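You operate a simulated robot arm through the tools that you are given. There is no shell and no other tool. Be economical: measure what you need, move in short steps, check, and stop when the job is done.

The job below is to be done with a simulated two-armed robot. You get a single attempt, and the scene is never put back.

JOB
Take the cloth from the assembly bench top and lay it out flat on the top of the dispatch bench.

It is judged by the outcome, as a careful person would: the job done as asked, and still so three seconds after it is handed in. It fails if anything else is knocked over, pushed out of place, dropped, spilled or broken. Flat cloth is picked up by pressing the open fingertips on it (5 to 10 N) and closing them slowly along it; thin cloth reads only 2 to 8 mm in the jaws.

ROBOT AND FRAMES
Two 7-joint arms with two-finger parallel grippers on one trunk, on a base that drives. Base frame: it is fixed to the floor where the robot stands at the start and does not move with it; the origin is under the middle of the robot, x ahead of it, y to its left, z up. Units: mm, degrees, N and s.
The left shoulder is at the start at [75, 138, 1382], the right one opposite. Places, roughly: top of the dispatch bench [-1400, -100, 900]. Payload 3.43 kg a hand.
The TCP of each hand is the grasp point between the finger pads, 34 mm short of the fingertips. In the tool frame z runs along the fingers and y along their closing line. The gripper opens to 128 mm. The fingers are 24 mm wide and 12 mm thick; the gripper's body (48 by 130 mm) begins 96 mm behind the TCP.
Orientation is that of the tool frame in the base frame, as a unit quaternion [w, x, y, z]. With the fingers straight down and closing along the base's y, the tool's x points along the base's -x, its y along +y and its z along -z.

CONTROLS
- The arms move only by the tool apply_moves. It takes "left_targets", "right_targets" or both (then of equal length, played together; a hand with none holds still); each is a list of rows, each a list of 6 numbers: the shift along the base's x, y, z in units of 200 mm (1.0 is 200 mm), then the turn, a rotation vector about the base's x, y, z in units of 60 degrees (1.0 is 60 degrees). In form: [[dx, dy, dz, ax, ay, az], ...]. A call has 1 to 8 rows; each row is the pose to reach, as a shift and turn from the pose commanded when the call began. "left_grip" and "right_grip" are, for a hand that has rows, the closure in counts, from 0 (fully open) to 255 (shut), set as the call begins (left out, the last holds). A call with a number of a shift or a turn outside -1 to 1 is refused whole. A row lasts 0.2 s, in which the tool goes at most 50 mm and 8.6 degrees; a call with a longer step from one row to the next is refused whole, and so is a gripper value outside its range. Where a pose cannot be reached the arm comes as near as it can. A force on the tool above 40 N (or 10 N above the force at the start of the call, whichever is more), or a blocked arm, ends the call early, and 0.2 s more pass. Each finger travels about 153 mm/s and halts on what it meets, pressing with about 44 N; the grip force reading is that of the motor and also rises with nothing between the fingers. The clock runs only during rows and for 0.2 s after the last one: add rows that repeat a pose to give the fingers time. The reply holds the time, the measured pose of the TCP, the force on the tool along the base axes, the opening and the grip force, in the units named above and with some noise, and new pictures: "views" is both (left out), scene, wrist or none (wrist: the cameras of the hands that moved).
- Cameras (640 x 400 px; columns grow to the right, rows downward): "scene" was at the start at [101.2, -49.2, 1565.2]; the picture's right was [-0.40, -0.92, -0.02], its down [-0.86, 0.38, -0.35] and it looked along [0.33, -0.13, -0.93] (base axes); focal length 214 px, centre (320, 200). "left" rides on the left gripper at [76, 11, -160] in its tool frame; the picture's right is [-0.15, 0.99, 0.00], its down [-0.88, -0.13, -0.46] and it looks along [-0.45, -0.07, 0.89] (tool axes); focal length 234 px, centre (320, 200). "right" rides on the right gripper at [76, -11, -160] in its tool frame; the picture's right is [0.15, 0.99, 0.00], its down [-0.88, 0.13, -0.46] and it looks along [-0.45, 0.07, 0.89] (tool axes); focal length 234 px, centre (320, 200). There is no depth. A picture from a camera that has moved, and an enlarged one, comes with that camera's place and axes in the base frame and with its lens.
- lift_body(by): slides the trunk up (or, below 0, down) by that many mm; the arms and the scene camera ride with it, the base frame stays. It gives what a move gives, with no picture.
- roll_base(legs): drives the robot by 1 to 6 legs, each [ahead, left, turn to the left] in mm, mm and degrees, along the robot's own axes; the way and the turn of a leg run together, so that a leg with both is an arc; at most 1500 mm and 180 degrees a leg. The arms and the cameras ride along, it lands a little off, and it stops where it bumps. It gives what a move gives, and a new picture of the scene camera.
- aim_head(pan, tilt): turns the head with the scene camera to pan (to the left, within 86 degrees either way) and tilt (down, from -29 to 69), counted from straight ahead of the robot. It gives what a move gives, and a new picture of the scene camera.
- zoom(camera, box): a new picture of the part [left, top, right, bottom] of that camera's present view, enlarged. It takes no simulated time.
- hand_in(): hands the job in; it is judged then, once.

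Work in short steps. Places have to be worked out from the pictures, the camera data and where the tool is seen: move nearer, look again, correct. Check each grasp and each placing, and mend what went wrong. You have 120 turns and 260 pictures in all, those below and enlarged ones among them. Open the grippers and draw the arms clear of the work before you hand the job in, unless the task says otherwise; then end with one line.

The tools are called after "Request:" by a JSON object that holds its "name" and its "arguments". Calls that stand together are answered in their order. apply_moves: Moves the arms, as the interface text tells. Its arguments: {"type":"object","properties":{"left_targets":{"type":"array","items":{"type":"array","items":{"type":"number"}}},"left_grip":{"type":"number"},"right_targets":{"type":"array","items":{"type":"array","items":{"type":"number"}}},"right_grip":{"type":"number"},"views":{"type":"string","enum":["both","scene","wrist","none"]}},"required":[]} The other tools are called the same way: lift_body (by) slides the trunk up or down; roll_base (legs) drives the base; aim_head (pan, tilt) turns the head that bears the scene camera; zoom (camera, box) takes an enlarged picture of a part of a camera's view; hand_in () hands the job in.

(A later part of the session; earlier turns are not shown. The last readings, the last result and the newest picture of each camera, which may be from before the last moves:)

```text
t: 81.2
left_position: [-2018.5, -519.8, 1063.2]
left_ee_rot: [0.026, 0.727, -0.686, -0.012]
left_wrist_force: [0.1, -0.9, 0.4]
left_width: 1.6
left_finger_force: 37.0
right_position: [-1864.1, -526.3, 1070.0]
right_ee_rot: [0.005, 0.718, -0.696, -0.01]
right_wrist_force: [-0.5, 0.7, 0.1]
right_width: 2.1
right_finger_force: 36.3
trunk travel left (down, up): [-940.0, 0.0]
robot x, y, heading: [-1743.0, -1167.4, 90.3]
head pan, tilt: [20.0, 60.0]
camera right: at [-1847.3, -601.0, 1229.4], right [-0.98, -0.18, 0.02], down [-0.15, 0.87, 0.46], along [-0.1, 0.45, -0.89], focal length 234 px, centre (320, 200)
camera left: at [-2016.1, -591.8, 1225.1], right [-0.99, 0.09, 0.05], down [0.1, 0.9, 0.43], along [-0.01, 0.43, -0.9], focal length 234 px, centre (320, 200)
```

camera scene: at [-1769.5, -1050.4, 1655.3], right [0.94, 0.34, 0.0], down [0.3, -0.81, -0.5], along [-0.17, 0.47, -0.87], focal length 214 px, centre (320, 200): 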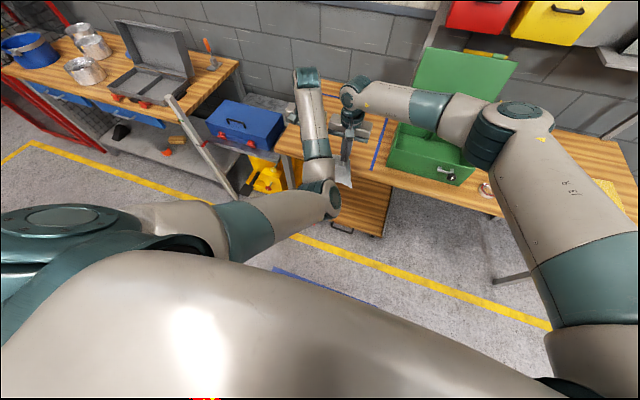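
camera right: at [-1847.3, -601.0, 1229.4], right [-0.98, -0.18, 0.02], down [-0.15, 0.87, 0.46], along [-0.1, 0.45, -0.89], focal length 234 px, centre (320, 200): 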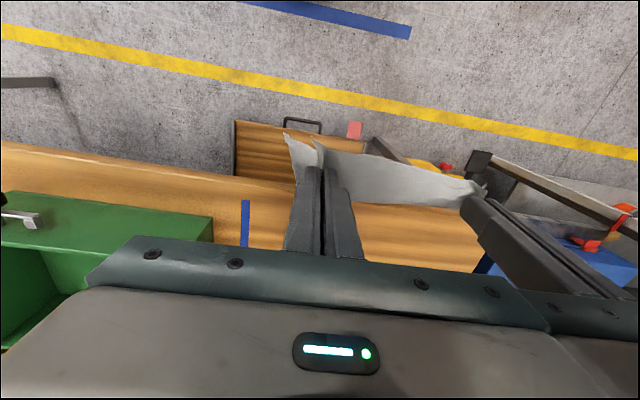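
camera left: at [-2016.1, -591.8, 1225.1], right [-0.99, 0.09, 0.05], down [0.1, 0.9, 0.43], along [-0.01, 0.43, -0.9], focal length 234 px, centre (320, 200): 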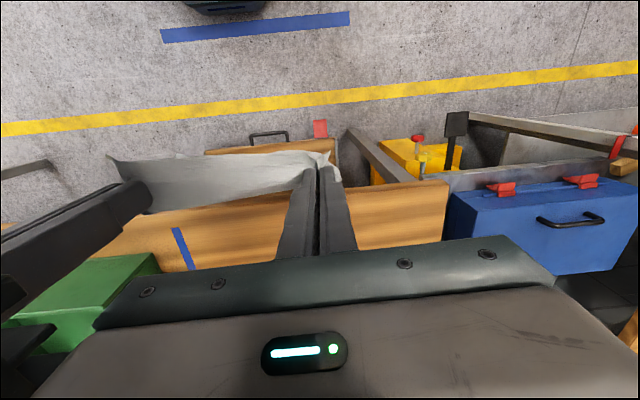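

Stereo from the wrist cameras puts the bench top at z≈870 with its front edge at y≈-438. The hem hangs a little below the top, so I'll draw the cloth over the front edge like a tablecloth, with the hem trailing towards the robot. I'll shift left 30 mm and drive in 200 mm.

Request:
{"name": "roll_base", "arguments": {"legs": [[0, 30, 0], [200, 0, 0]]}}

Request:
{"name": "apply_moves", "arguments": {"left_targets": [[0, 0, 0, 0, 0, 0]], "right_targets": [[0, 0, 0, 0, 0, 0]], "views": "wrist"}}

```text
t: 83.3
left_position: [-2044.7, -315.8, 1065.5]
left_ee_rot: [0.026, 0.726, -0.687, -0.012]
left_wrist_force: [1.0, -0.2, 0.2]
left_width: 1.8
left_finger_force: 36.4
right_position: [-1890.6, -322.4, 1071.2]
right_ee_rot: [0.005, 0.716, -0.698, -0.01]
right_wrist_force: [-1.6, 0.6, -0.5]
right_width: 1.8
right_finger_force: 36.6
trunk travel left (down, up): [-940.0, 0.0]
robot x, y, heading: [-1775.9, -961.8, 89.9]
head pan, tilt: [20.0, 60.0]
camera scene: at [-1797.5, -849.4, 1655.7], right [0.94, 0.34, 0.0], down [0.29, -0.81, -0.5], along [-0.17, 0.47, -0.86], focal length 214 px, centre (320, 200)
```

scene: 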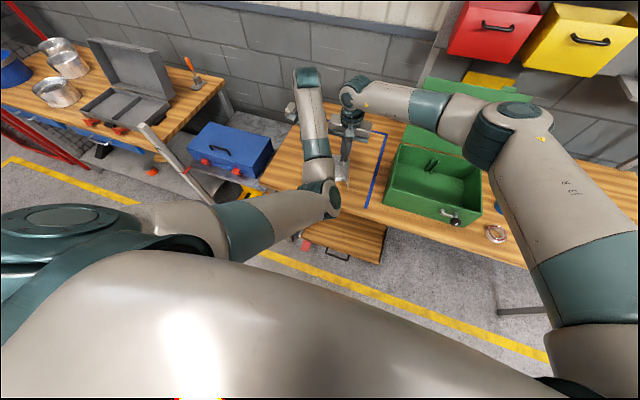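

```text
t: 83.7
left_position: [-2046.1, -315.0, 1064.1]
left_ee_rot: [0.026, 0.725, -0.688, -0.012]
left_wrist_force: [1.1, -1.1, -0.4]
left_width: 1.7
left_finger_force: 36.9
right_position: [-1892.1, -322.1, 1071.0]
right_ee_rot: [0.006, 0.716, -0.698, -0.01]
right_wrist_force: [-0.7, -0.6, -0.5]
right_width: 1.9
right_finger_force: 36.6
trunk travel left (down, up): [-940.0, 0.0]
robot x, y, heading: [-1773.2, -959.8, 89.8]
head pan, tilt: [20.0, 60.0]
camera right: at [-1875.1, -396.5, 1229.7], right [-0.98, -0.17, 0.02], down [-0.14, 0.87, 0.46], along [-0.1, 0.45, -0.89], focal length 234 px, centre (320, 200)
camera left: at [-2043.7, -386.3, 1225.4], right [-0.99, 0.09, 0.05], down [0.11, 0.9, 0.43], along [0.0, 0.43, -0.9], focal length 234 px, centre (320, 200)
```

right: 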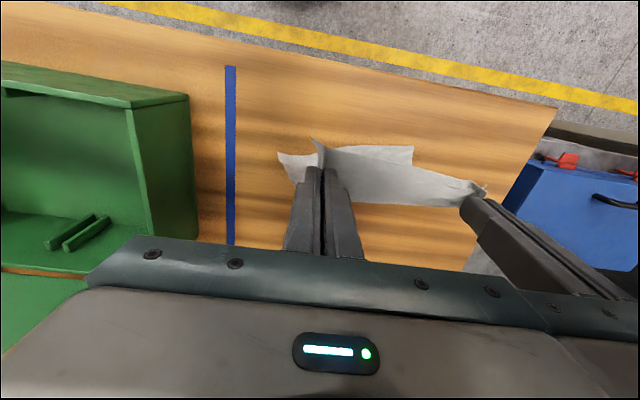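
left: 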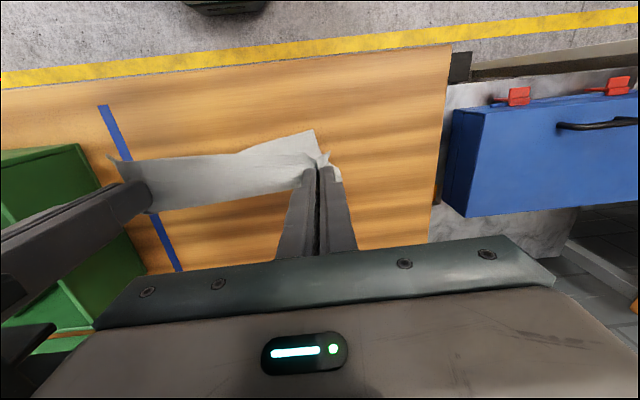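

The cloth slid onto the bench top smoothly with no force. I'll drive in another 90 mm so the hem trails behind, and look again.

Request:
{"name": "roll_base", "arguments": {"legs": [[90, 0, 0]]}}

Request:
{"name": "apply_moves", "arguments": {"left_targets": [[0, 0, 0, 0, 0, 0]], "right_targets": [[0, 0, 0, 0, 0, 0]], "views": "wrist"}}

```text
t: 84.8
left_position: [-2047.5, -230.4, 1065.1]
left_ee_rot: [0.025, 0.726, -0.687, -0.013]
left_wrist_force: [2.1, 1.2, 0.4]
left_width: 1.6
left_finger_force: 36.1
right_position: [-1893.6, -238.9, 1072.0]
right_ee_rot: [0.004, 0.717, -0.697, -0.011]
right_wrist_force: [-0.9, -0.2, 0.7]
right_width: 1.7
right_finger_force: 36.3
trunk travel left (down, up): [-940.0, 0.0]
robot x, y, heading: [-1778.5, -873.1, 90.0]
head pan, tilt: [20.0, 60.0]
camera scene: at [-1798.9, -764.1, 1655.8], right [0.94, 0.34, 0.0], down [0.3, -0.81, -0.5], along [-0.17, 0.47, -0.86], focal length 214 px, centre (320, 200)
```

scene: 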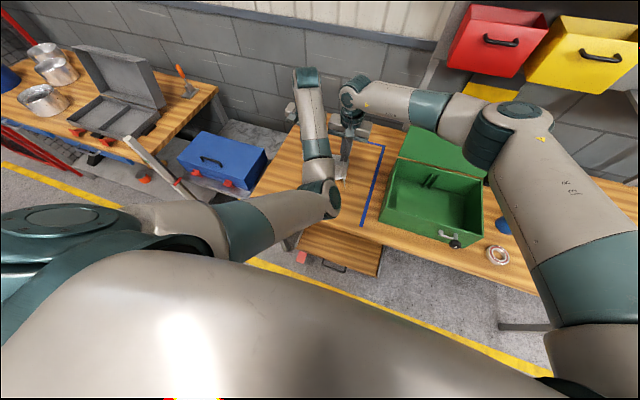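

```text
t: 85.2
left_position: [-2048.3, -229.1, 1064.8]
left_ee_rot: [0.026, 0.727, -0.686, -0.011]
left_wrist_force: [0.8, 0.1, 0.7]
left_width: 1.3
left_finger_force: 36.3
right_position: [-1892.5, -235.7, 1071.1]
right_ee_rot: [0.005, 0.718, -0.696, -0.009]
right_wrist_force: [-1.1, -0.9, 0.2]
right_width: 1.7
right_finger_force: 36.5
trunk travel left (down, up): [-940.0, 0.0]
robot x, y, heading: [-1774.6, -873.8, 89.8]
head pan, tilt: [20.0, 60.0]
camera right: at [-1876.4, -311.5, 1230.4], right [-0.98, -0.18, 0.02], down [-0.15, 0.87, 0.46], along [-0.1, 0.45, -0.89], focal length 234 px, centre (320, 200)
camera left: at [-2044.8, -301.6, 1226.1], right [-0.99, 0.09, 0.05], down [0.1, 0.9, 0.43], along [-0.01, 0.43, -0.9], focal length 234 px, centre (320, 200)
```

right: 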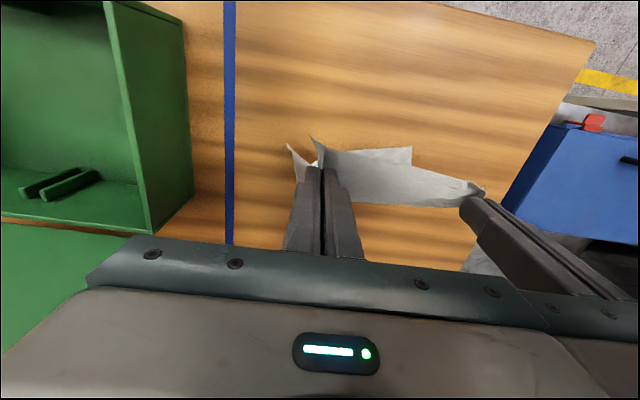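
left: 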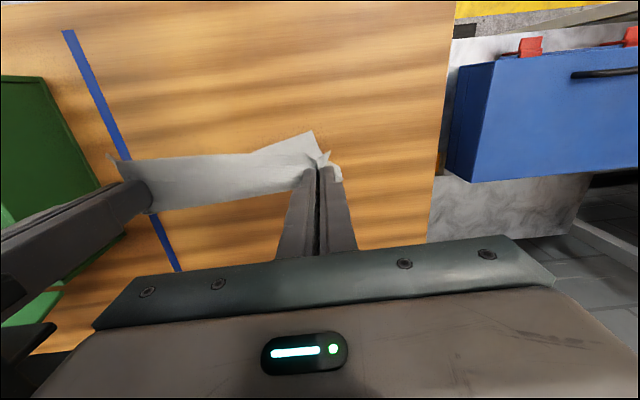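

The cloth's shape hasn't changed, so it may be hanging free of the bench. I'll zoom in from the head camera.

Request:
{"name": "zoom", "arguments": {"camera": "scene", "box": [260, 90, 420, 230]}}

Request:
{"name": "zoom", "arguments": {"camera": "left", "box": [80, 100, 380, 280]}}

```text
2.86 times, centred on (340, 160) of scene
camera zoom: at [-1798.9, -761.3, 1655.5], right [0.94, 0.34, 0.0], down [0.3, -0.81, -0.5], along [-0.17, 0.47, -0.87], focal length 613 px, centre (263, 314)
```

zoom: 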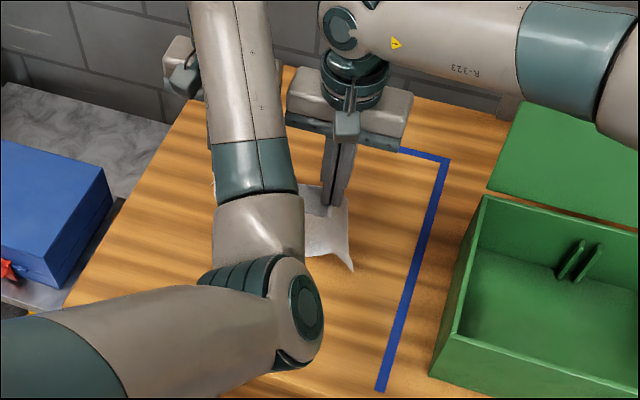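

```text
2.13 times, centred on (230, 190) of left
camera zoom: at [-2044.8, -301.6, 1226.1], right [-0.99, 0.09, 0.05], down [0.1, 0.9, 0.43], along [-0.01, 0.43, -0.9], focal length 500 px, centre (512, 221)
```

zoom: 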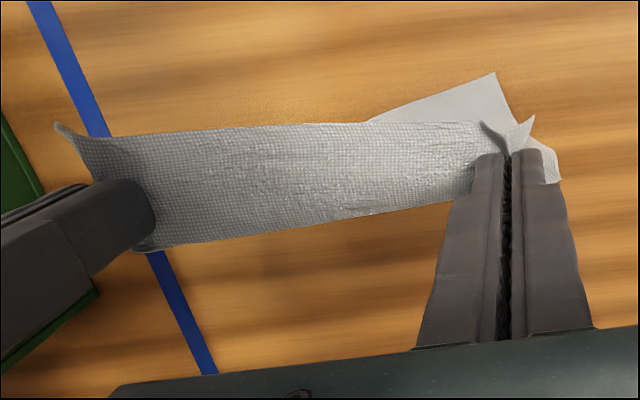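

The cloth leaves the grip on its far side, so it should be laid far hem first, with the hands drawing back towards the robot. Straight ahead, my right forearm would come too close to the open green lid (top about z 1260, y≈-100 to -150). I'll approach turned about 30° clockwise from the bench's left front corner instead, so the forearm stays clear, and I start by backing out and moving left.

Request:
{"name": "roll_base", "arguments": {"legs": [[-245, 0, 0], [0, 490, 0]]}}

```text
t: 89.5
left_position: [-2565.8, -475.3, 1063.6]
left_ee_rot: [0.026, 0.731, -0.682, -0.011]
left_wrist_force: [0.3, -0.2, 0.4]
left_width: 1.6
left_finger_force: 36.3
right_position: [-2412.6, -480.2, 1068.9]
right_ee_rot: [0.006, 0.722, -0.692, -0.01]
right_wrist_force: [-0.7, -0.7, -0.3]
right_width: 2.0
right_finger_force: 37.2
trunk travel left (down, up): [-940.0, 0.0]
robot x, y, heading: [-2286.9, -1116.9, 91.0]
head pan, tilt: [20.0, 60.0]
camera scene: at [-2311.3, -1002.7, 1655.3], right [0.94, 0.35, 0.0], down [0.31, -0.81, -0.5], along [-0.18, 0.47, -0.87], focal length 214 px, centre (320, 200)
```

scene: 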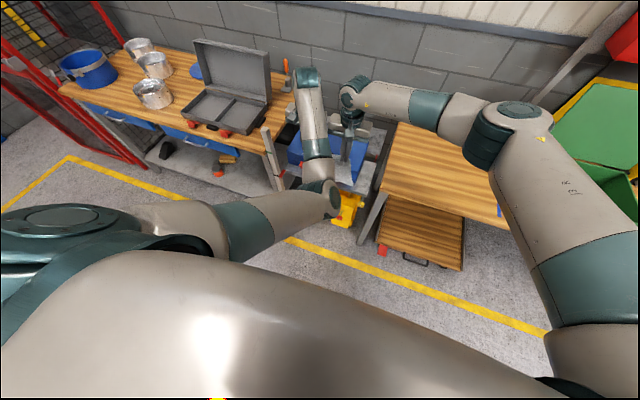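

All clear. Now I turn 31° right.

Request:
{"name": "roll_base", "arguments": {"legs": [[0, 0, -31]]}}

Request:
{"name": "aim_head", "arguments": {"pan": 5, "tilt": 55}}

```text
t: 91.5
left_position: [-2185.0, -422.4, 1062.8]
left_ee_rot: [-0.021, -0.515, 0.857, 0.018]
left_wrist_force: [1.5, -0.9, 0.0]
left_width: 2.0
left_finger_force: 36.3
right_position: [-2057.1, -508.9, 1070.9]
right_ee_rot: [-0.003, -0.503, 0.864, 0.01]
right_wrist_force: [-0.9, 0.7, -0.5]
right_width: 1.8
right_finger_force: 37.2
trunk travel left (down, up): [-940.0, 0.0]
robot x, y, heading: [-2284.4, -1115.1, 58.8]
head pan, tilt: [20.0, 60.0]
camera scene: at [-2249.8, -1006.5, 1655.3], right [0.98, -0.19, 0.0], down [-0.17, -0.85, -0.5], along [0.1, 0.49, -0.87], focal length 214 px, centre (320, 200)
```

scene: 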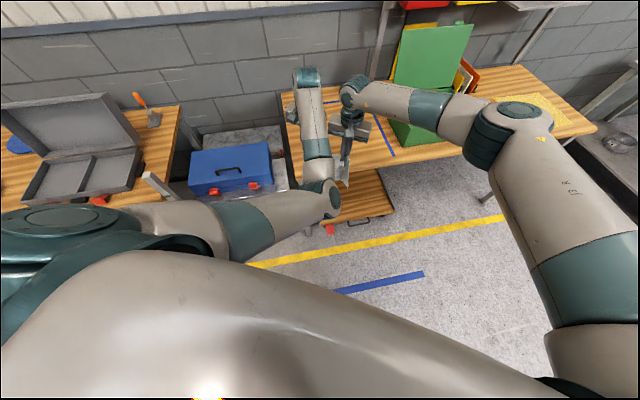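

```text
t: 92.3
left_position: [-2184.4, -423.0, 1063.1]
left_ee_rot: [-0.022, -0.515, 0.857, 0.018]
left_wrist_force: [1.3, 0.2, 0.0]
left_width: 1.9
left_finger_force: 37.2
right_position: [-2057.2, -510.6, 1069.5]
right_ee_rot: [-0.003, -0.504, 0.863, 0.01]
right_wrist_force: [0.4, 0.0, -0.1]
right_width: 1.6
right_finger_force: 36.6
trunk travel left (down, up): [-940.0, 0.0]
robot x, y, heading: [-2286.1, -1115.5, 58.6]
head pan, tilt: [5.0, 55.0]
camera scene: at [-2230.1, -1007.8, 1661.3], right [0.9, -0.44, 0.0], down [-0.36, -0.74, -0.57], along [0.25, 0.51, -0.82], focal length 214 px, centre (320, 200)
```

scene: 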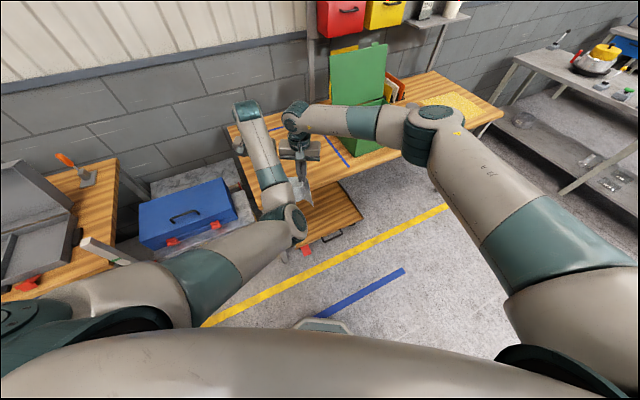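

Target start for the hem is hands at about (-1909, -118), which is 408 mm straight ahead. I'll drive 300 mm first and check the clearance to the lid.

Request:
{"name": "roll_base", "arguments": {"legs": [[300, 0, 0]]}}

Request:
{"name": "zoom", "arguments": {"camera": "scene", "box": [200, 60, 440, 240]}}

```text
t: 94.3
left_position: [-2031.1, -172.2, 1065.0]
left_ee_rot: [-0.021, -0.515, 0.857, 0.018]
left_wrist_force: [1.1, -0.5, 0.1]
left_width: 1.6
left_finger_force: 36.6
right_position: [-1904.1, -258.8, 1071.4]
right_ee_rot: [-0.002, -0.503, 0.864, 0.01]
right_wrist_force: [-1.1, 0.3, 0.3]
right_width: 1.9
right_finger_force: 36.7
trunk travel left (down, up): [-940.0, 0.0]
robot x, y, heading: [-2133.9, -862.7, 58.8]
head pan, tilt: [5.0, 55.0]
camera scene: at [-2077.9, -756.9, 1661.6], right [0.9, -0.44, 0.0], down [-0.36, -0.73, -0.57], along [0.25, 0.52, -0.82], focal length 214 px, centre (320, 200)
```

scene: 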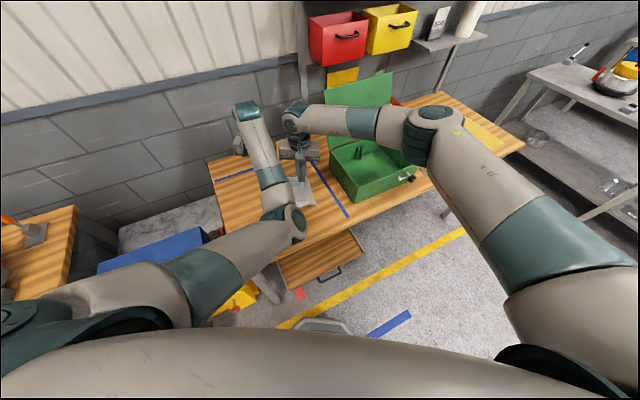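

```text
2.22 times, centred on (320, 150) of scene
camera zoom: at [-2077.9, -756.9, 1661.6], right [0.9, -0.44, 0.0], down [-0.36, -0.73, -0.57], along [0.25, 0.52, -0.82], focal length 477 px, centre (320, 311)
```

zoom: 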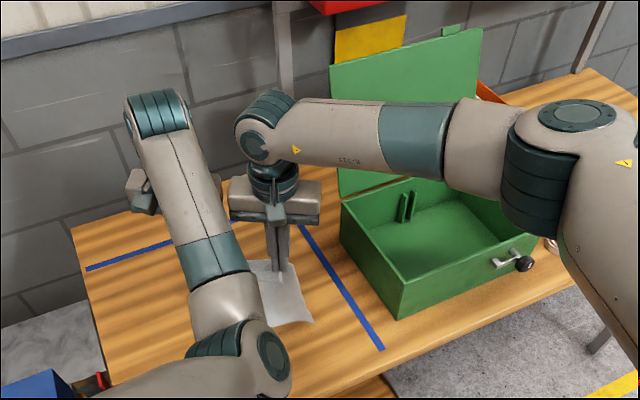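

The right forearm runs well in front of the lid. I'll go the last 105 mm.

Request:
{"name": "roll_base", "arguments": {"legs": [[105, 0, 0]]}}

Request:
{"name": "apply_moves", "arguments": {"left_targets": [[0, 0, 0, 0, 0, 0]], "right_targets": [[0, 0, 0, 0, 0, 0]], "views": "wrist"}}

```text
t: 95.5
left_position: [-1975.1, -83.2, 1064.7]
left_ee_rot: [-0.021, -0.513, 0.858, 0.018]
left_wrist_force: [0.6, -1.3, -0.2]
left_width: 1.5
left_finger_force: 36.6
right_position: [-1847.2, -170.2, 1071.4]
right_ee_rot: [-0.002, -0.502, 0.865, 0.011]
right_wrist_force: [-1.1, 0.0, -0.1]
right_width: 1.8
right_finger_force: 36.7
trunk travel left (down, up): [-940.0, 0.0]
robot x, y, heading: [-2079.4, -772.4, 58.6]
head pan, tilt: [5.0, 55.0]
camera scene: at [-2023.4, -668.4, 1661.8], right [0.9, -0.45, 0.0], down [-0.36, -0.73, -0.58], along [0.26, 0.51, -0.82], focal length 214 px, centre (320, 200)
```

scene: 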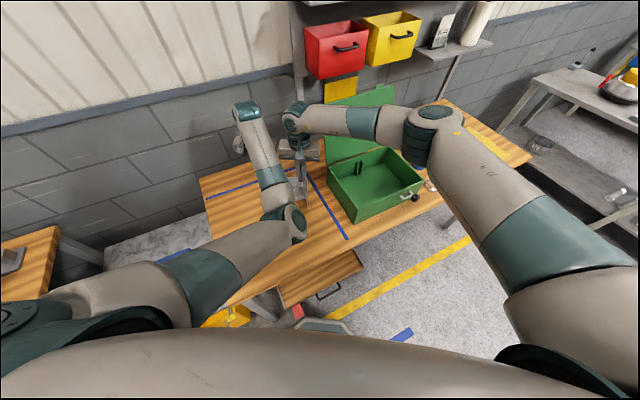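

```text
t: 95.9
left_position: [-1974.8, -82.8, 1064.8]
left_ee_rot: [-0.022, -0.513, 0.858, 0.018]
left_wrist_force: [0.8, -0.7, 0.7]
left_width: 1.9
left_finger_force: 36.2
right_position: [-1846.3, -169.1, 1070.5]
right_ee_rot: [-0.002, -0.502, 0.865, 0.01]
right_wrist_force: [-0.1, 0.1, 0.3]
right_width: 2.0
right_finger_force: 36.5
trunk travel left (down, up): [-940.0, 0.0]
robot x, y, heading: [-2077.0, -772.7, 58.5]
head pan, tilt: [5.0, 55.0]
camera right: at [-1873.1, -241.7, 1230.4], right [-0.93, 0.36, 0.02], down [0.33, 0.82, 0.46], along [0.15, 0.44, -0.89], focal length 234 px, centre (320, 200)
camera left: at [-2010.3, -144.9, 1225.9], right [-0.8, 0.6, 0.05], down [0.56, 0.71, 0.43], along [0.22, 0.37, -0.9], focal length 234 px, centre (320, 200)
```

right: 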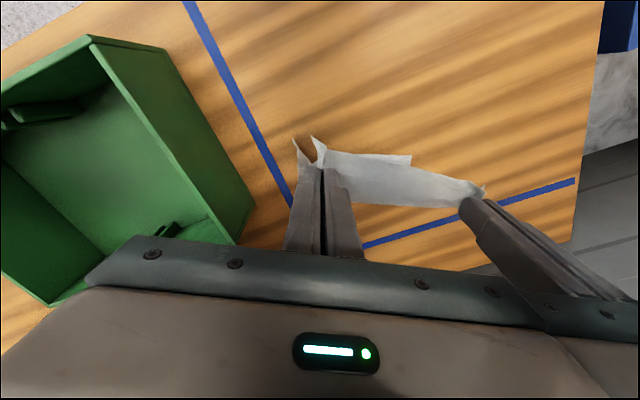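
left: 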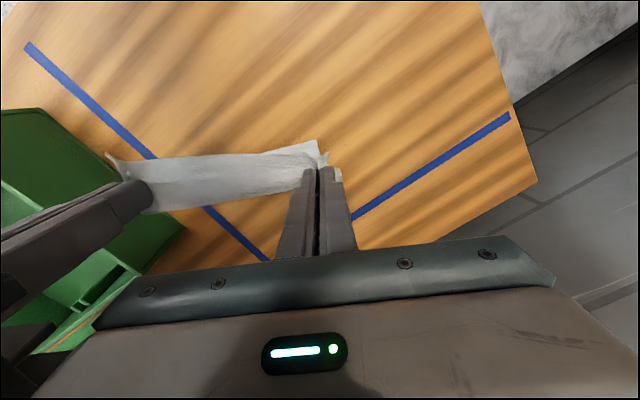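

Clear of the box. Now I start laying: lower the trunk 40 mm, then draw back 50 mm so the hem trails forward.

Request:
{"name": "lift_body", "arguments": {"by": -40}}

Request:
{"name": "roll_base", "arguments": {"legs": [[-50, 0, 0]]}}

Request:
{"name": "apply_moves", "arguments": {"left_targets": [[0, 0, 0, 0, 0, 0]], "right_targets": [[0, 0, 0, 0, 0, 0]], "views": "wrist"}}

```text
t: 96.7
left_position: [-1974.5, -81.3, 1023.5]
left_ee_rot: [-0.022, -0.513, 0.858, 0.018]
left_wrist_force: [-0.2, -1.1, 0.2]
left_width: 1.8
left_finger_force: 36.7
right_position: [-1846.4, -169.0, 1031.5]
right_ee_rot: [-0.003, -0.503, 0.864, 0.011]
right_wrist_force: [-1.6, 0.2, -0.3]
right_width: 1.7
right_finger_force: 36.8
trunk travel left (down, up): [-900.0, 40.0]
robot x, y, heading: [-2079.1, -773.4, 58.5]
head pan, tilt: [5.0, 55.0]
```

```text
t: 97.6
left_position: [-1996.9, -119.1, 1018.9]
left_ee_rot: [-0.026, -0.513, 0.858, 0.016]
left_wrist_force: [0.9, -0.1, -0.4]
left_width: 1.5
left_finger_force: 36.2
right_position: [-1868.8, -205.9, 1025.4]
right_ee_rot: [-0.005, -0.501, 0.865, 0.01]
right_wrist_force: [-1.0, 0.7, -0.8]
right_width: 1.5
right_finger_force: 36.4
trunk travel left (down, up): [-900.0, 40.0]
robot x, y, heading: [-2103.2, -814.5, 58.6]
head pan, tilt: [5.0, 55.0]
camera scene: at [-2042.6, -699.2, 1620.3], right [0.9, -0.45, 0.0], down [-0.37, -0.74, -0.57], along [0.25, 0.51, -0.82], focal length 214 px, centre (320, 200)
```

scene: 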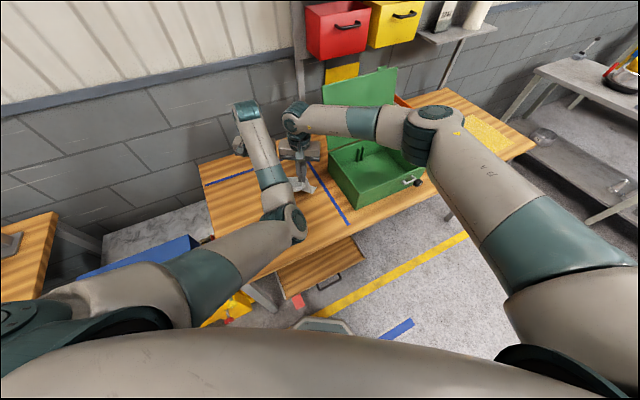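

```text
t: 98.0
left_position: [-1999.2, -123.3, 1022.3]
left_ee_rot: [-0.023, -0.513, 0.858, 0.017]
left_wrist_force: [0.6, -0.6, 0.6]
left_width: 1.8
left_finger_force: 36.4
right_position: [-1870.9, -209.4, 1030.1]
right_ee_rot: [-0.002, -0.502, 0.865, 0.01]
right_wrist_force: [-0.2, 0.6, -0.1]
right_width: 1.7
right_finger_force: 36.9
trunk travel left (down, up): [-900.0, 40.0]
robot x, y, heading: [-2104.5, -816.7, 58.7]
head pan, tilt: [5.0, 55.0]
camera right: at [-1897.5, -282.1, 1189.0], right [-0.93, 0.36, 0.02], down [0.33, 0.82, 0.46], along [0.15, 0.44, -0.89], focal length 234 px, centre (320, 200)
camera left: at [-2035.0, -185.3, 1184.7], right [-0.8, 0.6, 0.05], down [0.56, 0.71, 0.43], along [0.22, 0.37, -0.9], focal length 234 px, centre (320, 200)
```

right: 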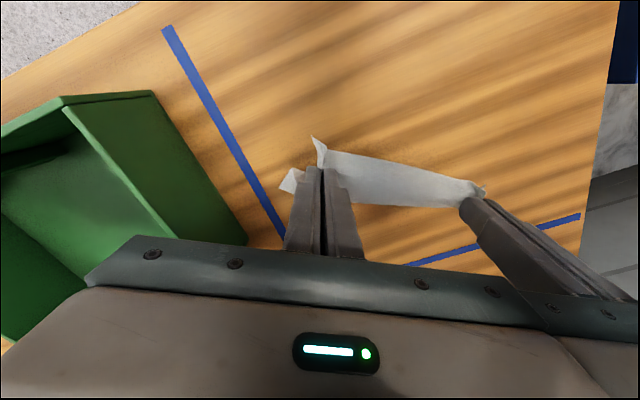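
left: 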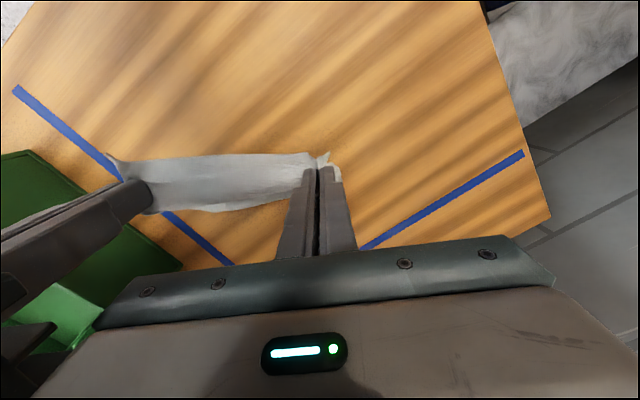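

The hem is no longer on the robot side, so it now lies ahead of the hands. I'll continue with 40 down and 50 back.

Request:
{"name": "lift_body", "arguments": {"by": -40}}

Request:
{"name": "roll_base", "arguments": {"legs": [[-50, 0, 0]]}}

Request:
{"name": "apply_moves", "arguments": {"left_targets": [[0, 0, 0, 0, 0, 0]], "right_targets": [[0, 0, 0, 0, 0, 0]], "views": "wrist"}}

Request:
{"name": "zoom", "arguments": {"camera": "scene", "box": [220, 100, 380, 240]}}

```text
t: 98.9
left_position: [-1999.1, -123.1, 982.1]
left_ee_rot: [-0.022, -0.513, 0.858, 0.019]
left_wrist_force: [1.7, 0.1, 0.4]
left_width: 1.4
left_finger_force: 37.0
right_position: [-1871.6, -211.1, 990.0]
right_ee_rot: [-0.003, -0.502, 0.865, 0.011]
right_wrist_force: [-0.1, 0.6, 0.9]
right_width: 1.9
right_finger_force: 36.6
trunk travel left (down, up): [-860.0, 80.0]
robot x, y, heading: [-2102.5, -816.3, 58.7]
head pan, tilt: [5.0, 55.0]
```

```text
t: 99.8
left_position: [-2021.6, -162.5, 979.8]
left_ee_rot: [-0.024, -0.513, 0.858, 0.017]
left_wrist_force: [1.4, -0.2, -0.1]
left_width: 1.4
left_finger_force: 36.1
right_position: [-1895.1, -248.1, 987.2]
right_ee_rot: [-0.006, -0.501, 0.865, 0.009]
right_wrist_force: [-0.6, 0.2, 0.4]
right_width: 1.4
right_finger_force: 36.3
trunk travel left (down, up): [-860.0, 80.0]
robot x, y, heading: [-2128.6, -857.4, 58.4]
head pan, tilt: [5.0, 55.0]
camera scene: at [-2069.5, -743.4, 1580.5], right [0.89, -0.45, 0.0], down [-0.37, -0.74, -0.57], along [0.25, 0.51, -0.82], focal length 214 px, centre (320, 200)
```

scene: 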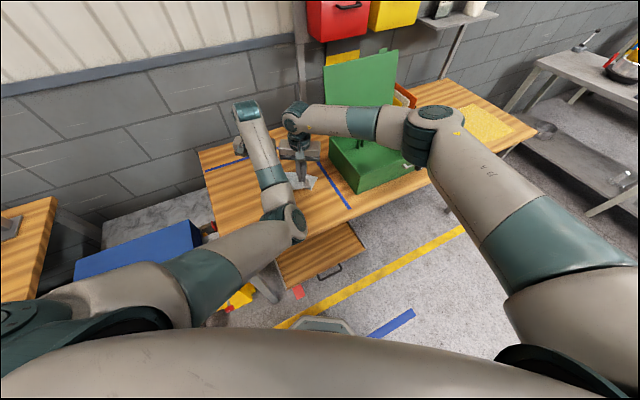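

```text
t: 100.2
left_position: [-2024.3, -164.3, 981.9]
left_ee_rot: [-0.024, -0.513, 0.858, 0.018]
left_wrist_force: [0.7, -0.1, -0.5]
left_width: 1.9
left_finger_force: 37.2
right_position: [-1895.5, -253.6, 989.2]
right_ee_rot: [-0.004, -0.5, 0.866, 0.01]
right_wrist_force: [-0.2, 1.0, -0.7]
right_width: 1.6
right_finger_force: 36.5
trunk travel left (down, up): [-860.0, 80.0]
robot x, y, heading: [-2134.6, -858.3, 58.5]
head pan, tilt: [5.0, 55.0]
camera right: at [-1922.0, -324.1, 1148.3], right [-0.93, 0.37, 0.02], down [0.33, 0.82, 0.46], along [0.15, 0.44, -0.89], focal length 234 px, centre (320, 200)
camera left: at [-2059.6, -227.1, 1144.1], right [-0.8, 0.6, 0.05], down [0.56, 0.71, 0.43], along [0.22, 0.37, -0.9], focal length 234 px, centre (320, 200)
```

right: 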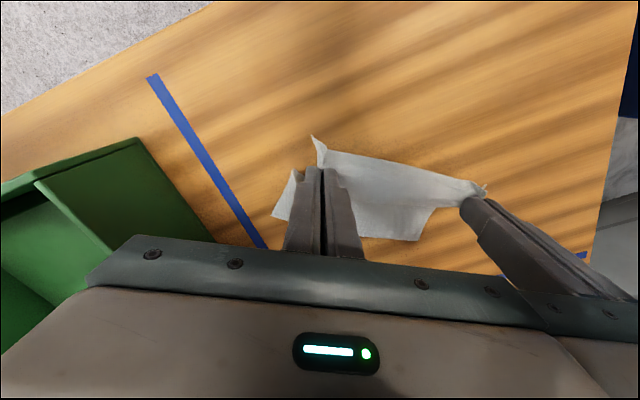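
left: 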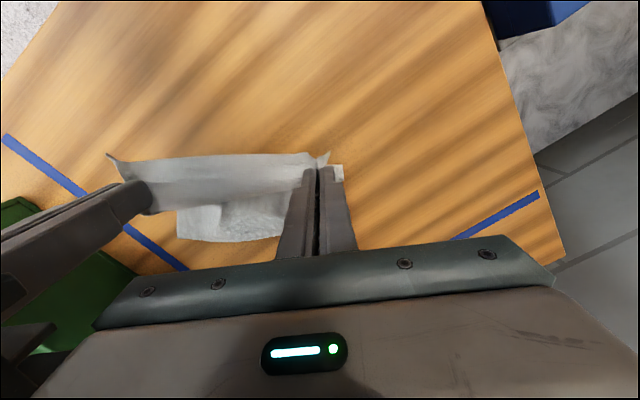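

```text
2.86 times, centred on (300, 170) of scene
camera zoom: at [-2072.1, -748.1, 1581.2], right [0.89, -0.45, 0.0], down [-0.37, -0.73, -0.57], along [0.26, 0.51, -0.82], focal length 613 px, centre (377, 286)
```

zoom: 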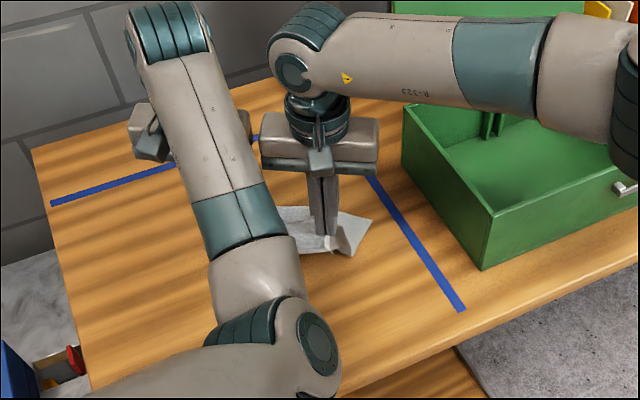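

It is working: the hem lies ahead of the hands. I'll continue with 35 down, 50 back.

Request:
{"name": "lift_body", "arguments": {"by": -35}}

Request:
{"name": "roll_base", "arguments": {"legs": [[-50, 0, 0]]}}

Request:
{"name": "apply_moves", "arguments": {"left_targets": [[0, 0, 0, 0, 0, 0]], "right_targets": [[0, 0, 0, 0, 0, 0]], "views": "wrist"}}

```text
t: 101.0
left_position: [-2024.2, -166.5, 948.4]
left_ee_rot: [-0.022, -0.513, 0.858, 0.019]
left_wrist_force: [0.7, 0.0, -0.1]
left_width: 1.7
left_finger_force: 36.6
right_position: [-1895.8, -252.5, 955.0]
right_ee_rot: [-0.004, -0.501, 0.866, 0.011]
right_wrist_force: [-0.4, 0.2, -0.2]
right_width: 1.7
right_finger_force: 36.4
trunk travel left (down, up): [-825.0, 115.0]
robot x, y, heading: [-2131.8, -858.1, 58.4]
head pan, tilt: [5.0, 55.0]
```

```text
t: 101.9
left_position: [-2047.8, -204.4, 944.2]
left_ee_rot: [-0.024, -0.512, 0.859, 0.017]
left_wrist_force: [2.2, 0.3, -0.2]
left_width: 1.6
left_finger_force: 37.1
right_position: [-1918.7, -291.2, 950.3]
right_ee_rot: [-0.005, -0.5, 0.866, 0.009]
right_wrist_force: [-0.1, 0.9, -1.1]
right_width: 1.5
right_finger_force: 36.9
trunk travel left (down, up): [-825.0, 115.0]
robot x, y, heading: [-2156.2, -899.6, 58.6]
head pan, tilt: [5.0, 55.0]
camera scene: at [-2095.4, -785.8, 1545.6], right [0.89, -0.45, 0.0], down [-0.37, -0.73, -0.57], along [0.26, 0.51, -0.82], focal length 214 px, centre (320, 200)
```

scene: 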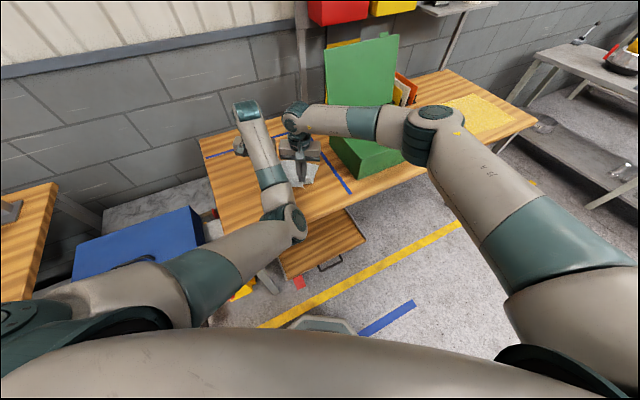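

```text
t: 102.3
left_position: [-2047.7, -207.0, 946.4]
left_ee_rot: [-0.024, -0.511, 0.859, 0.017]
left_wrist_force: [0.8, -0.1, -0.5]
left_width: 1.6
left_finger_force: 36.2
right_position: [-1919.9, -293.4, 953.8]
right_ee_rot: [-0.004, -0.5, 0.866, 0.011]
right_wrist_force: [-1.3, 1.8, 0.0]
right_width: 1.8
right_finger_force: 36.6
trunk travel left (down, up): [-825.0, 115.0]
robot x, y, heading: [-2157.4, -897.2, 58.5]
head pan, tilt: [5.0, 55.0]
camera right: at [-1946.2, -365.0, 1112.8], right [-0.93, 0.37, 0.02], down [0.33, 0.82, 0.46], along [0.15, 0.44, -0.89], focal length 234 px, centre (320, 200)
camera left: at [-2083.9, -267.8, 1108.7], right [-0.8, 0.6, 0.05], down [0.56, 0.71, 0.43], along [0.22, 0.37, -0.9], focal length 234 px, centre (320, 200)
```

right: 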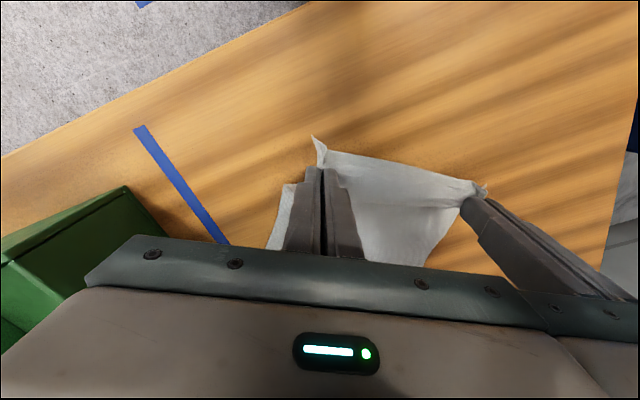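
left: 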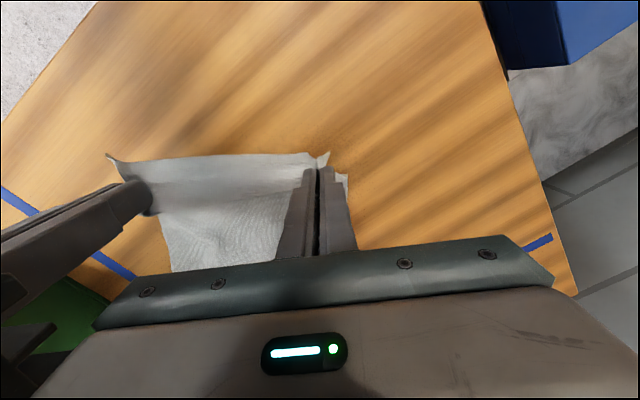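

Going well; the cloth fans out flat ahead. Next 25 down and 40 back.

Request:
{"name": "lift_body", "arguments": {"by": -25}}

Request:
{"name": "roll_base", "arguments": {"legs": [[-40, 0, 0]]}}

Request:
{"name": "apply_moves", "arguments": {"left_targets": [[0, 0, 0, 0, 0, 0]], "right_targets": [[0, 0, 0, 0, 0, 0]], "views": "wrist"}}

```text
t: 103.0
left_position: [-2048.9, -207.1, 921.7]
left_ee_rot: [-0.023, -0.512, 0.859, 0.018]
left_wrist_force: [0.8, -1.2, 0.6]
left_width: 1.6
left_finger_force: 36.7
right_position: [-1921.4, -294.4, 929.9]
right_ee_rot: [-0.003, -0.5, 0.866, 0.011]
right_wrist_force: [0.3, 0.7, 0.4]
right_width: 1.7
right_finger_force: 36.4
trunk travel left (down, up): [-800.0, 140.0]
robot x, y, heading: [-2158.1, -900.0, 58.3]
head pan, tilt: [5.0, 55.0]
```

```text
t: 103.9
left_position: [-2067.3, -237.7, 918.3]
left_ee_rot: [-0.023, -0.511, 0.859, 0.017]
left_wrist_force: [1.2, -0.7, -0.6]
left_width: 1.8
left_finger_force: 36.8
right_position: [-1939.9, -325.3, 926.9]
right_ee_rot: [-0.004, -0.499, 0.867, 0.01]
right_wrist_force: [-0.8, 0.3, -0.1]
right_width: 1.9
right_finger_force: 36.9
trunk travel left (down, up): [-800.0, 140.0]
robot x, y, heading: [-2176.6, -929.0, 58.4]
head pan, tilt: [5.0, 55.0]
camera scene: at [-2116.0, -819.4, 1520.7], right [0.89, -0.45, 0.0], down [-0.37, -0.73, -0.57], along [0.26, 0.51, -0.82], focal length 214 px, centre (320, 200)
```

scene: 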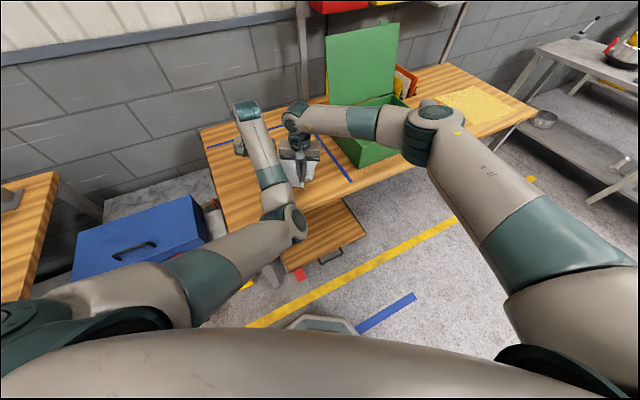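

```text
t: 104.3
left_position: [-2068.8, -239.7, 921.9]
left_ee_rot: [-0.023, -0.512, 0.858, 0.017]
left_wrist_force: [1.7, -0.6, 0.0]
left_width: 1.7
left_finger_force: 36.2
right_position: [-1939.0, -326.4, 929.4]
right_ee_rot: [-0.004, -0.5, 0.866, 0.01]
right_wrist_force: [-0.6, 0.9, 0.1]
right_width: 1.8
right_finger_force: 36.6
trunk travel left (down, up): [-800.0, 140.0]
robot x, y, heading: [-2178.2, -930.9, 58.2]
head pan, tilt: [5.0, 55.0]
camera right: at [-1966.3, -398.3, 1087.7], right [-0.93, 0.37, 0.02], down [0.34, 0.82, 0.46], along [0.15, 0.44, -0.89], focal length 234 px, centre (320, 200)
camera left: at [-2104.1, -301.0, 1083.8], right [-0.8, 0.6, 0.05], down [0.56, 0.71, 0.43], along [0.22, 0.37, -0.9], focal length 234 px, centre (320, 200)
```

right: 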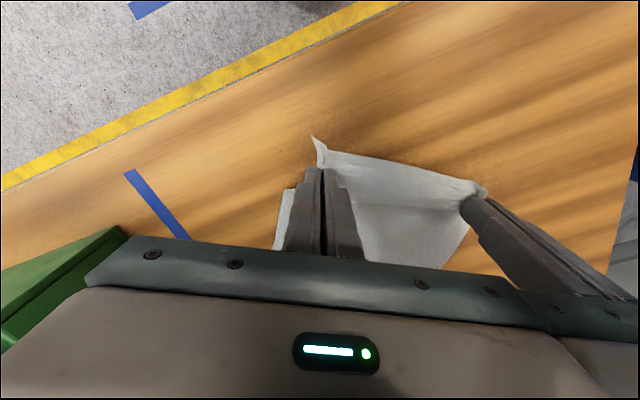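
left: 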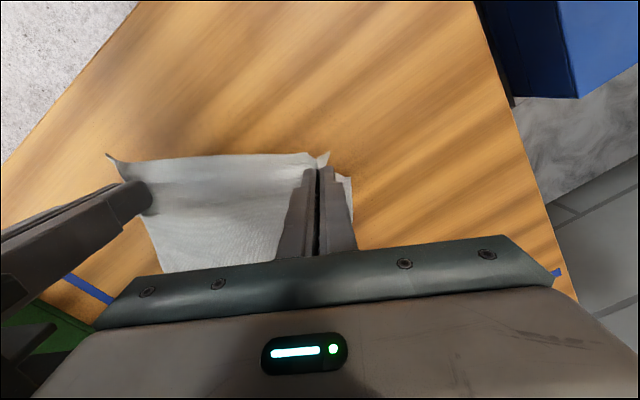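

The tips are at z≈888 and 895. I'll lower with the arms in small steps until contact shows.

Request:
{"name": "apply_moves", "arguments": {"left_targets": [[0, 0, -0.02, 0, 0, 0], [0, 0, -0.04, 0, 0, 0], [0, 0, -0.04, 0, 0, 0]], "right_targets": [[0, 0, -0.03, 0, 0, 0], [0, 0, -0.07, 0, 0, 0], [0, 0, -0.075, 0, 0, 0]], "views": "none"}}

```text
t: 105.1
left_position: [-2069.0, -241.3, 914.5]
left_ee_rot: [-0.023, -0.511, 0.859, 0.018]
left_wrist_force: [0.2, -0.7, 0.0]
left_width: 1.7
left_finger_force: 36.7
right_position: [-1940.3, -327.1, 914.8]
right_ee_rot: [-0.001, -0.5, 0.866, 0.011]
right_wrist_force: [-0.1, -0.6, 0.2]
right_width: 1.8
right_finger_force: 36.7
trunk travel left (down, up): [-800.0, 140.0]
robot x, y, heading: [-2176.6, -932.3, 58.4]
head pan, tilt: [5.0, 55.0]
```

Request:
{"name": "apply_moves", "arguments": {"left_targets": [[0, 0, -0.02, 0, 0, 0], [0, 0, -0.04, 0, 0, 0], [0, 0, -0.04, 0, 0, 0]], "right_targets": [[0, 0, -0.02, 0, 0, 0], [0, 0, -0.04, 0, 0, 0], [0, 0, -0.04, 0, 0, 0]], "views": "none"}}

Request:
{"name": "roll_base", "arguments": {"legs": [[-25, 0, 0]]}}

```text
t: 105.9
left_position: [-2069.3, -240.3, 905.3]
left_ee_rot: [-0.022, -0.512, 0.859, 0.018]
left_wrist_force: [0.8, -0.9, -0.5]
left_width: 1.6
left_finger_force: 36.6
right_position: [-1941.2, -328.5, 905.8]
right_ee_rot: [-0.003, -0.5, 0.866, 0.011]
right_wrist_force: [-0.4, 0.9, 0.1]
right_width: 1.7
right_finger_force: 36.2
trunk travel left (down, up): [-800.0, 140.0]
robot x, y, heading: [-2179.4, -930.4, 58.5]
head pan, tilt: [5.0, 55.0]
```

```text
t: 106.7
left_position: [-2080.2, -258.4, 902.7]
left_ee_rot: [-0.024, -0.511, 0.859, 0.017]
left_wrist_force: [0.4, -0.4, 0.1]
left_width: 1.7
left_finger_force: 36.4
right_position: [-1951.5, -346.7, 903.6]
right_ee_rot: [-0.004, -0.499, 0.866, 0.009]
right_wrist_force: [-0.5, 1.3, -0.4]
right_width: 2.0
right_finger_force: 36.0
trunk travel left (down, up): [-800.0, 140.0]
robot x, y, heading: [-2190.6, -952.8, 58.5]
head pan, tilt: [5.0, 55.0]
camera scene: at [-2128.6, -839.8, 1520.7], right [0.89, -0.45, 0.0], down [-0.37, -0.73, -0.57], along [0.26, 0.51, -0.82], focal length 214 px, centre (320, 200)
```

scene: 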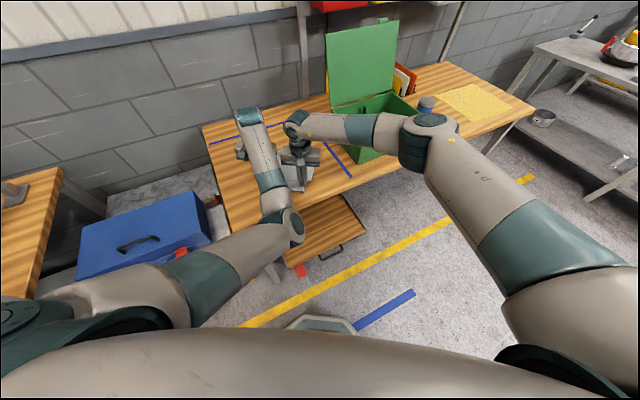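

No contact yet with the tips at about 871. I'll lower another 8 mm in fine steps.

Request:
{"name": "apply_moves", "arguments": {"left_targets": [[0, 0, -0.015, 0, 0, 0], [0, 0, -0.03, 0, 0, 0], [0, 0, -0.04, 0, 0, 0], [0, 0, -0.04, 0, 0, 0]], "right_targets": [[0, 0, -0.015, 0, 0, 0], [0, 0, -0.03, 0, 0, 0], [0, 0, -0.04, 0, 0, 0], [0, 0, -0.04, 0, 0, 0]], "views": "wrist"}}

```text
t: 107.7
left_position: [-2080.4, -262.0, 898.1]
left_ee_rot: [-0.023, -0.511, 0.859, 0.018]
left_wrist_force: [0.3, 0.0, 3.8]
left_width: 1.7
left_finger_force: 35.7
right_position: [-1953.8, -349.8, 896.1]
right_ee_rot: [-0.003, -0.499, 0.866, 0.011]
right_wrist_force: [0.1, 0.0, -0.6]
right_width: 1.8
right_finger_force: 36.5
trunk travel left (down, up): [-800.0, 140.0]
robot x, y, heading: [-2188.8, -954.7, 58.3]
head pan, tilt: [5.0, 55.0]
camera right: at [-1980.4, -421.0, 1056.3], right [-0.93, 0.37, 0.02], down [0.34, 0.82, 0.46], along [0.15, 0.44, -0.89], focal length 234 px, centre (320, 200)
camera left: at [-2116.6, -322.8, 1060.5], right [-0.8, 0.6, 0.05], down [0.56, 0.71, 0.43], along [0.22, 0.37, -0.9], focal length 234 px, centre (320, 200)
```

right: 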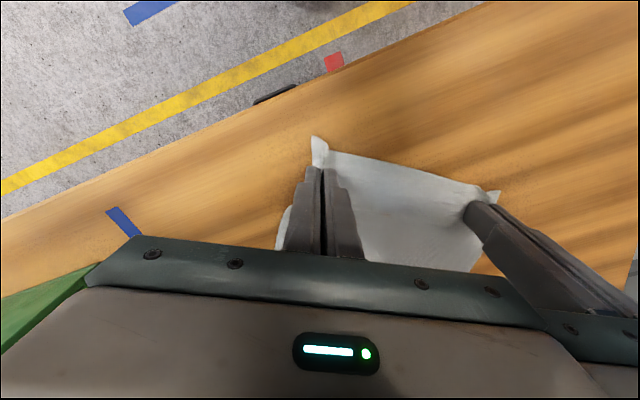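
left: 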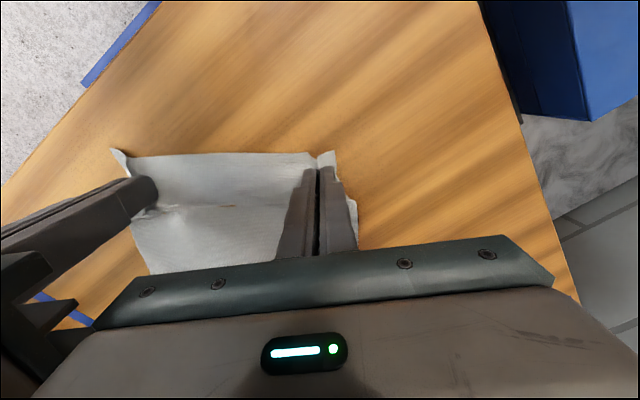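

The left tips just touch (3.8 N), so the surface is at z≈863. There's a slight ruck across the middle, so I'll raise a hair and pull back 20 mm to tauten the cloth.

Request:
{"name": "apply_moves", "arguments": {"left_targets": [[0, 0, 0.005, 0, 0, 0], [0, 0, 0.008, 0, 0, 0]], "right_targets": [[0, 0, 0, 0, 0, 0], [0, 0, 0, 0, 0, 0]], "views": "none"}}

Request:
{"name": "roll_base", "arguments": {"legs": [[-20, 0, 0]]}}

Request:
{"name": "apply_moves", "arguments": {"left_targets": [[0, 0, 0, 0, 0, 0]], "right_targets": [[0, 0, 0, 0, 0, 0]], "views": "wrist"}}

```text
t: 108.3
left_position: [-2080.9, -261.9, 899.2]
left_ee_rot: [-0.023, -0.511, 0.859, 0.018]
left_wrist_force: [0.3, -0.3, 0.2]
left_width: 2.1
left_finger_force: 36.2
right_position: [-1954.0, -349.0, 896.6]
right_ee_rot: [-0.002, -0.499, 0.866, 0.01]
right_wrist_force: [-0.3, -0.2, 0.0]
right_width: 2.0
right_finger_force: 36.9
trunk travel left (down, up): [-800.0, 140.0]
robot x, y, heading: [-2189.6, -952.2, 58.6]
head pan, tilt: [5.0, 55.0]
```

```text
t: 109.1
left_position: [-2090.8, -275.7, 898.6]
left_ee_rot: [-0.024, -0.512, 0.859, 0.017]
left_wrist_force: [0.4, 0.5, -0.2]
left_width: 1.9
left_finger_force: 36.9
right_position: [-1963.8, -365.2, 895.7]
right_ee_rot: [-0.004, -0.499, 0.867, 0.01]
right_wrist_force: [-0.7, 1.1, 0.3]
right_width: 1.9
right_finger_force: 36.7
trunk travel left (down, up): [-800.0, 140.0]
robot x, y, heading: [-2200.1, -968.7, 58.0]
head pan, tilt: [5.0, 55.0]
camera scene: at [-2139.7, -858.6, 1521.1], right [0.89, -0.45, 0.0], down [-0.37, -0.73, -0.57], along [0.26, 0.51, -0.82], focal length 214 px, centre (320, 200)
```

scene: 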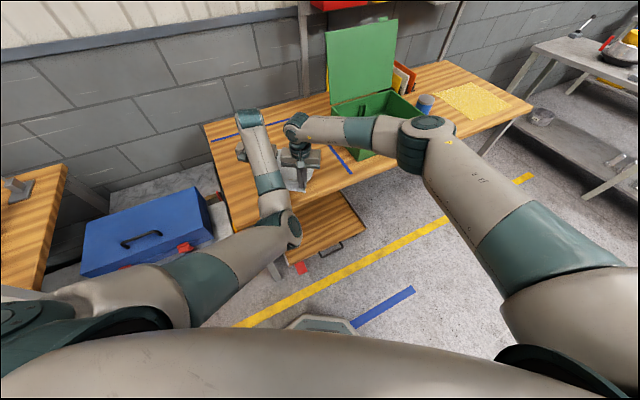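

```text
t: 109.5
left_position: [-2090.0, -276.5, 898.1]
left_ee_rot: [-0.023, -0.511, 0.859, 0.017]
left_wrist_force: [0.4, 0.0, 0.6]
left_width: 2.0
left_finger_force: 36.1
right_position: [-1964.8, -365.3, 896.7]
right_ee_rot: [-0.003, -0.499, 0.866, 0.011]
right_wrist_force: [-1.0, 0.8, 0.6]
right_width: 1.9
right_finger_force: 37.2
trunk travel left (down, up): [-800.0, 140.0]
robot x, y, heading: [-2201.2, -970.0, 58.2]
head pan, tilt: [5.0, 55.0]
camera right: at [-1990.5, -436.9, 1056.1], right [-0.93, 0.37, 0.02], down [0.34, 0.82, 0.46], along [0.15, 0.44, -0.89], focal length 234 px, centre (320, 200)
camera left: at [-2126.8, -338.7, 1060.8], right [-0.8, 0.6, 0.05], down [0.56, 0.71, 0.43], along [0.22, 0.37, -0.9], focal length 234 px, centre (320, 200)
```

right: 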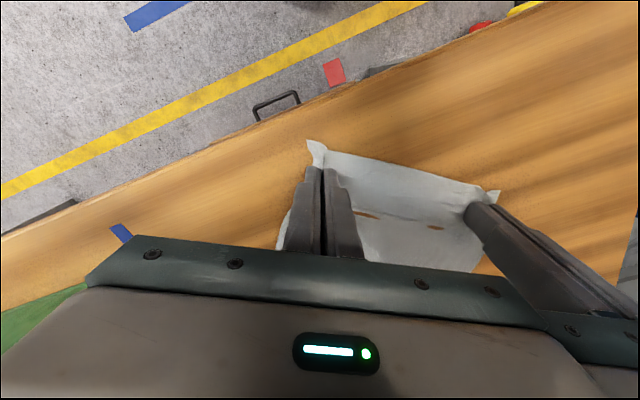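
left: 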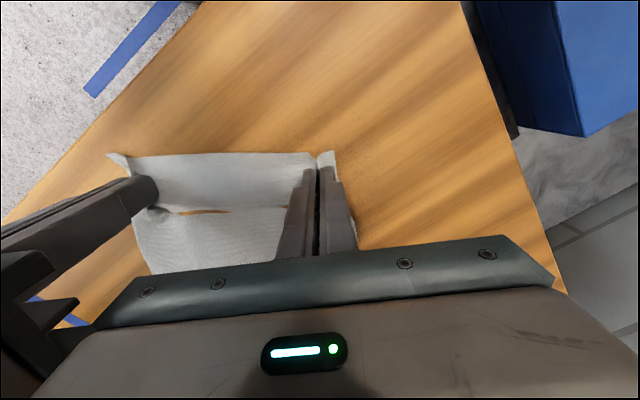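

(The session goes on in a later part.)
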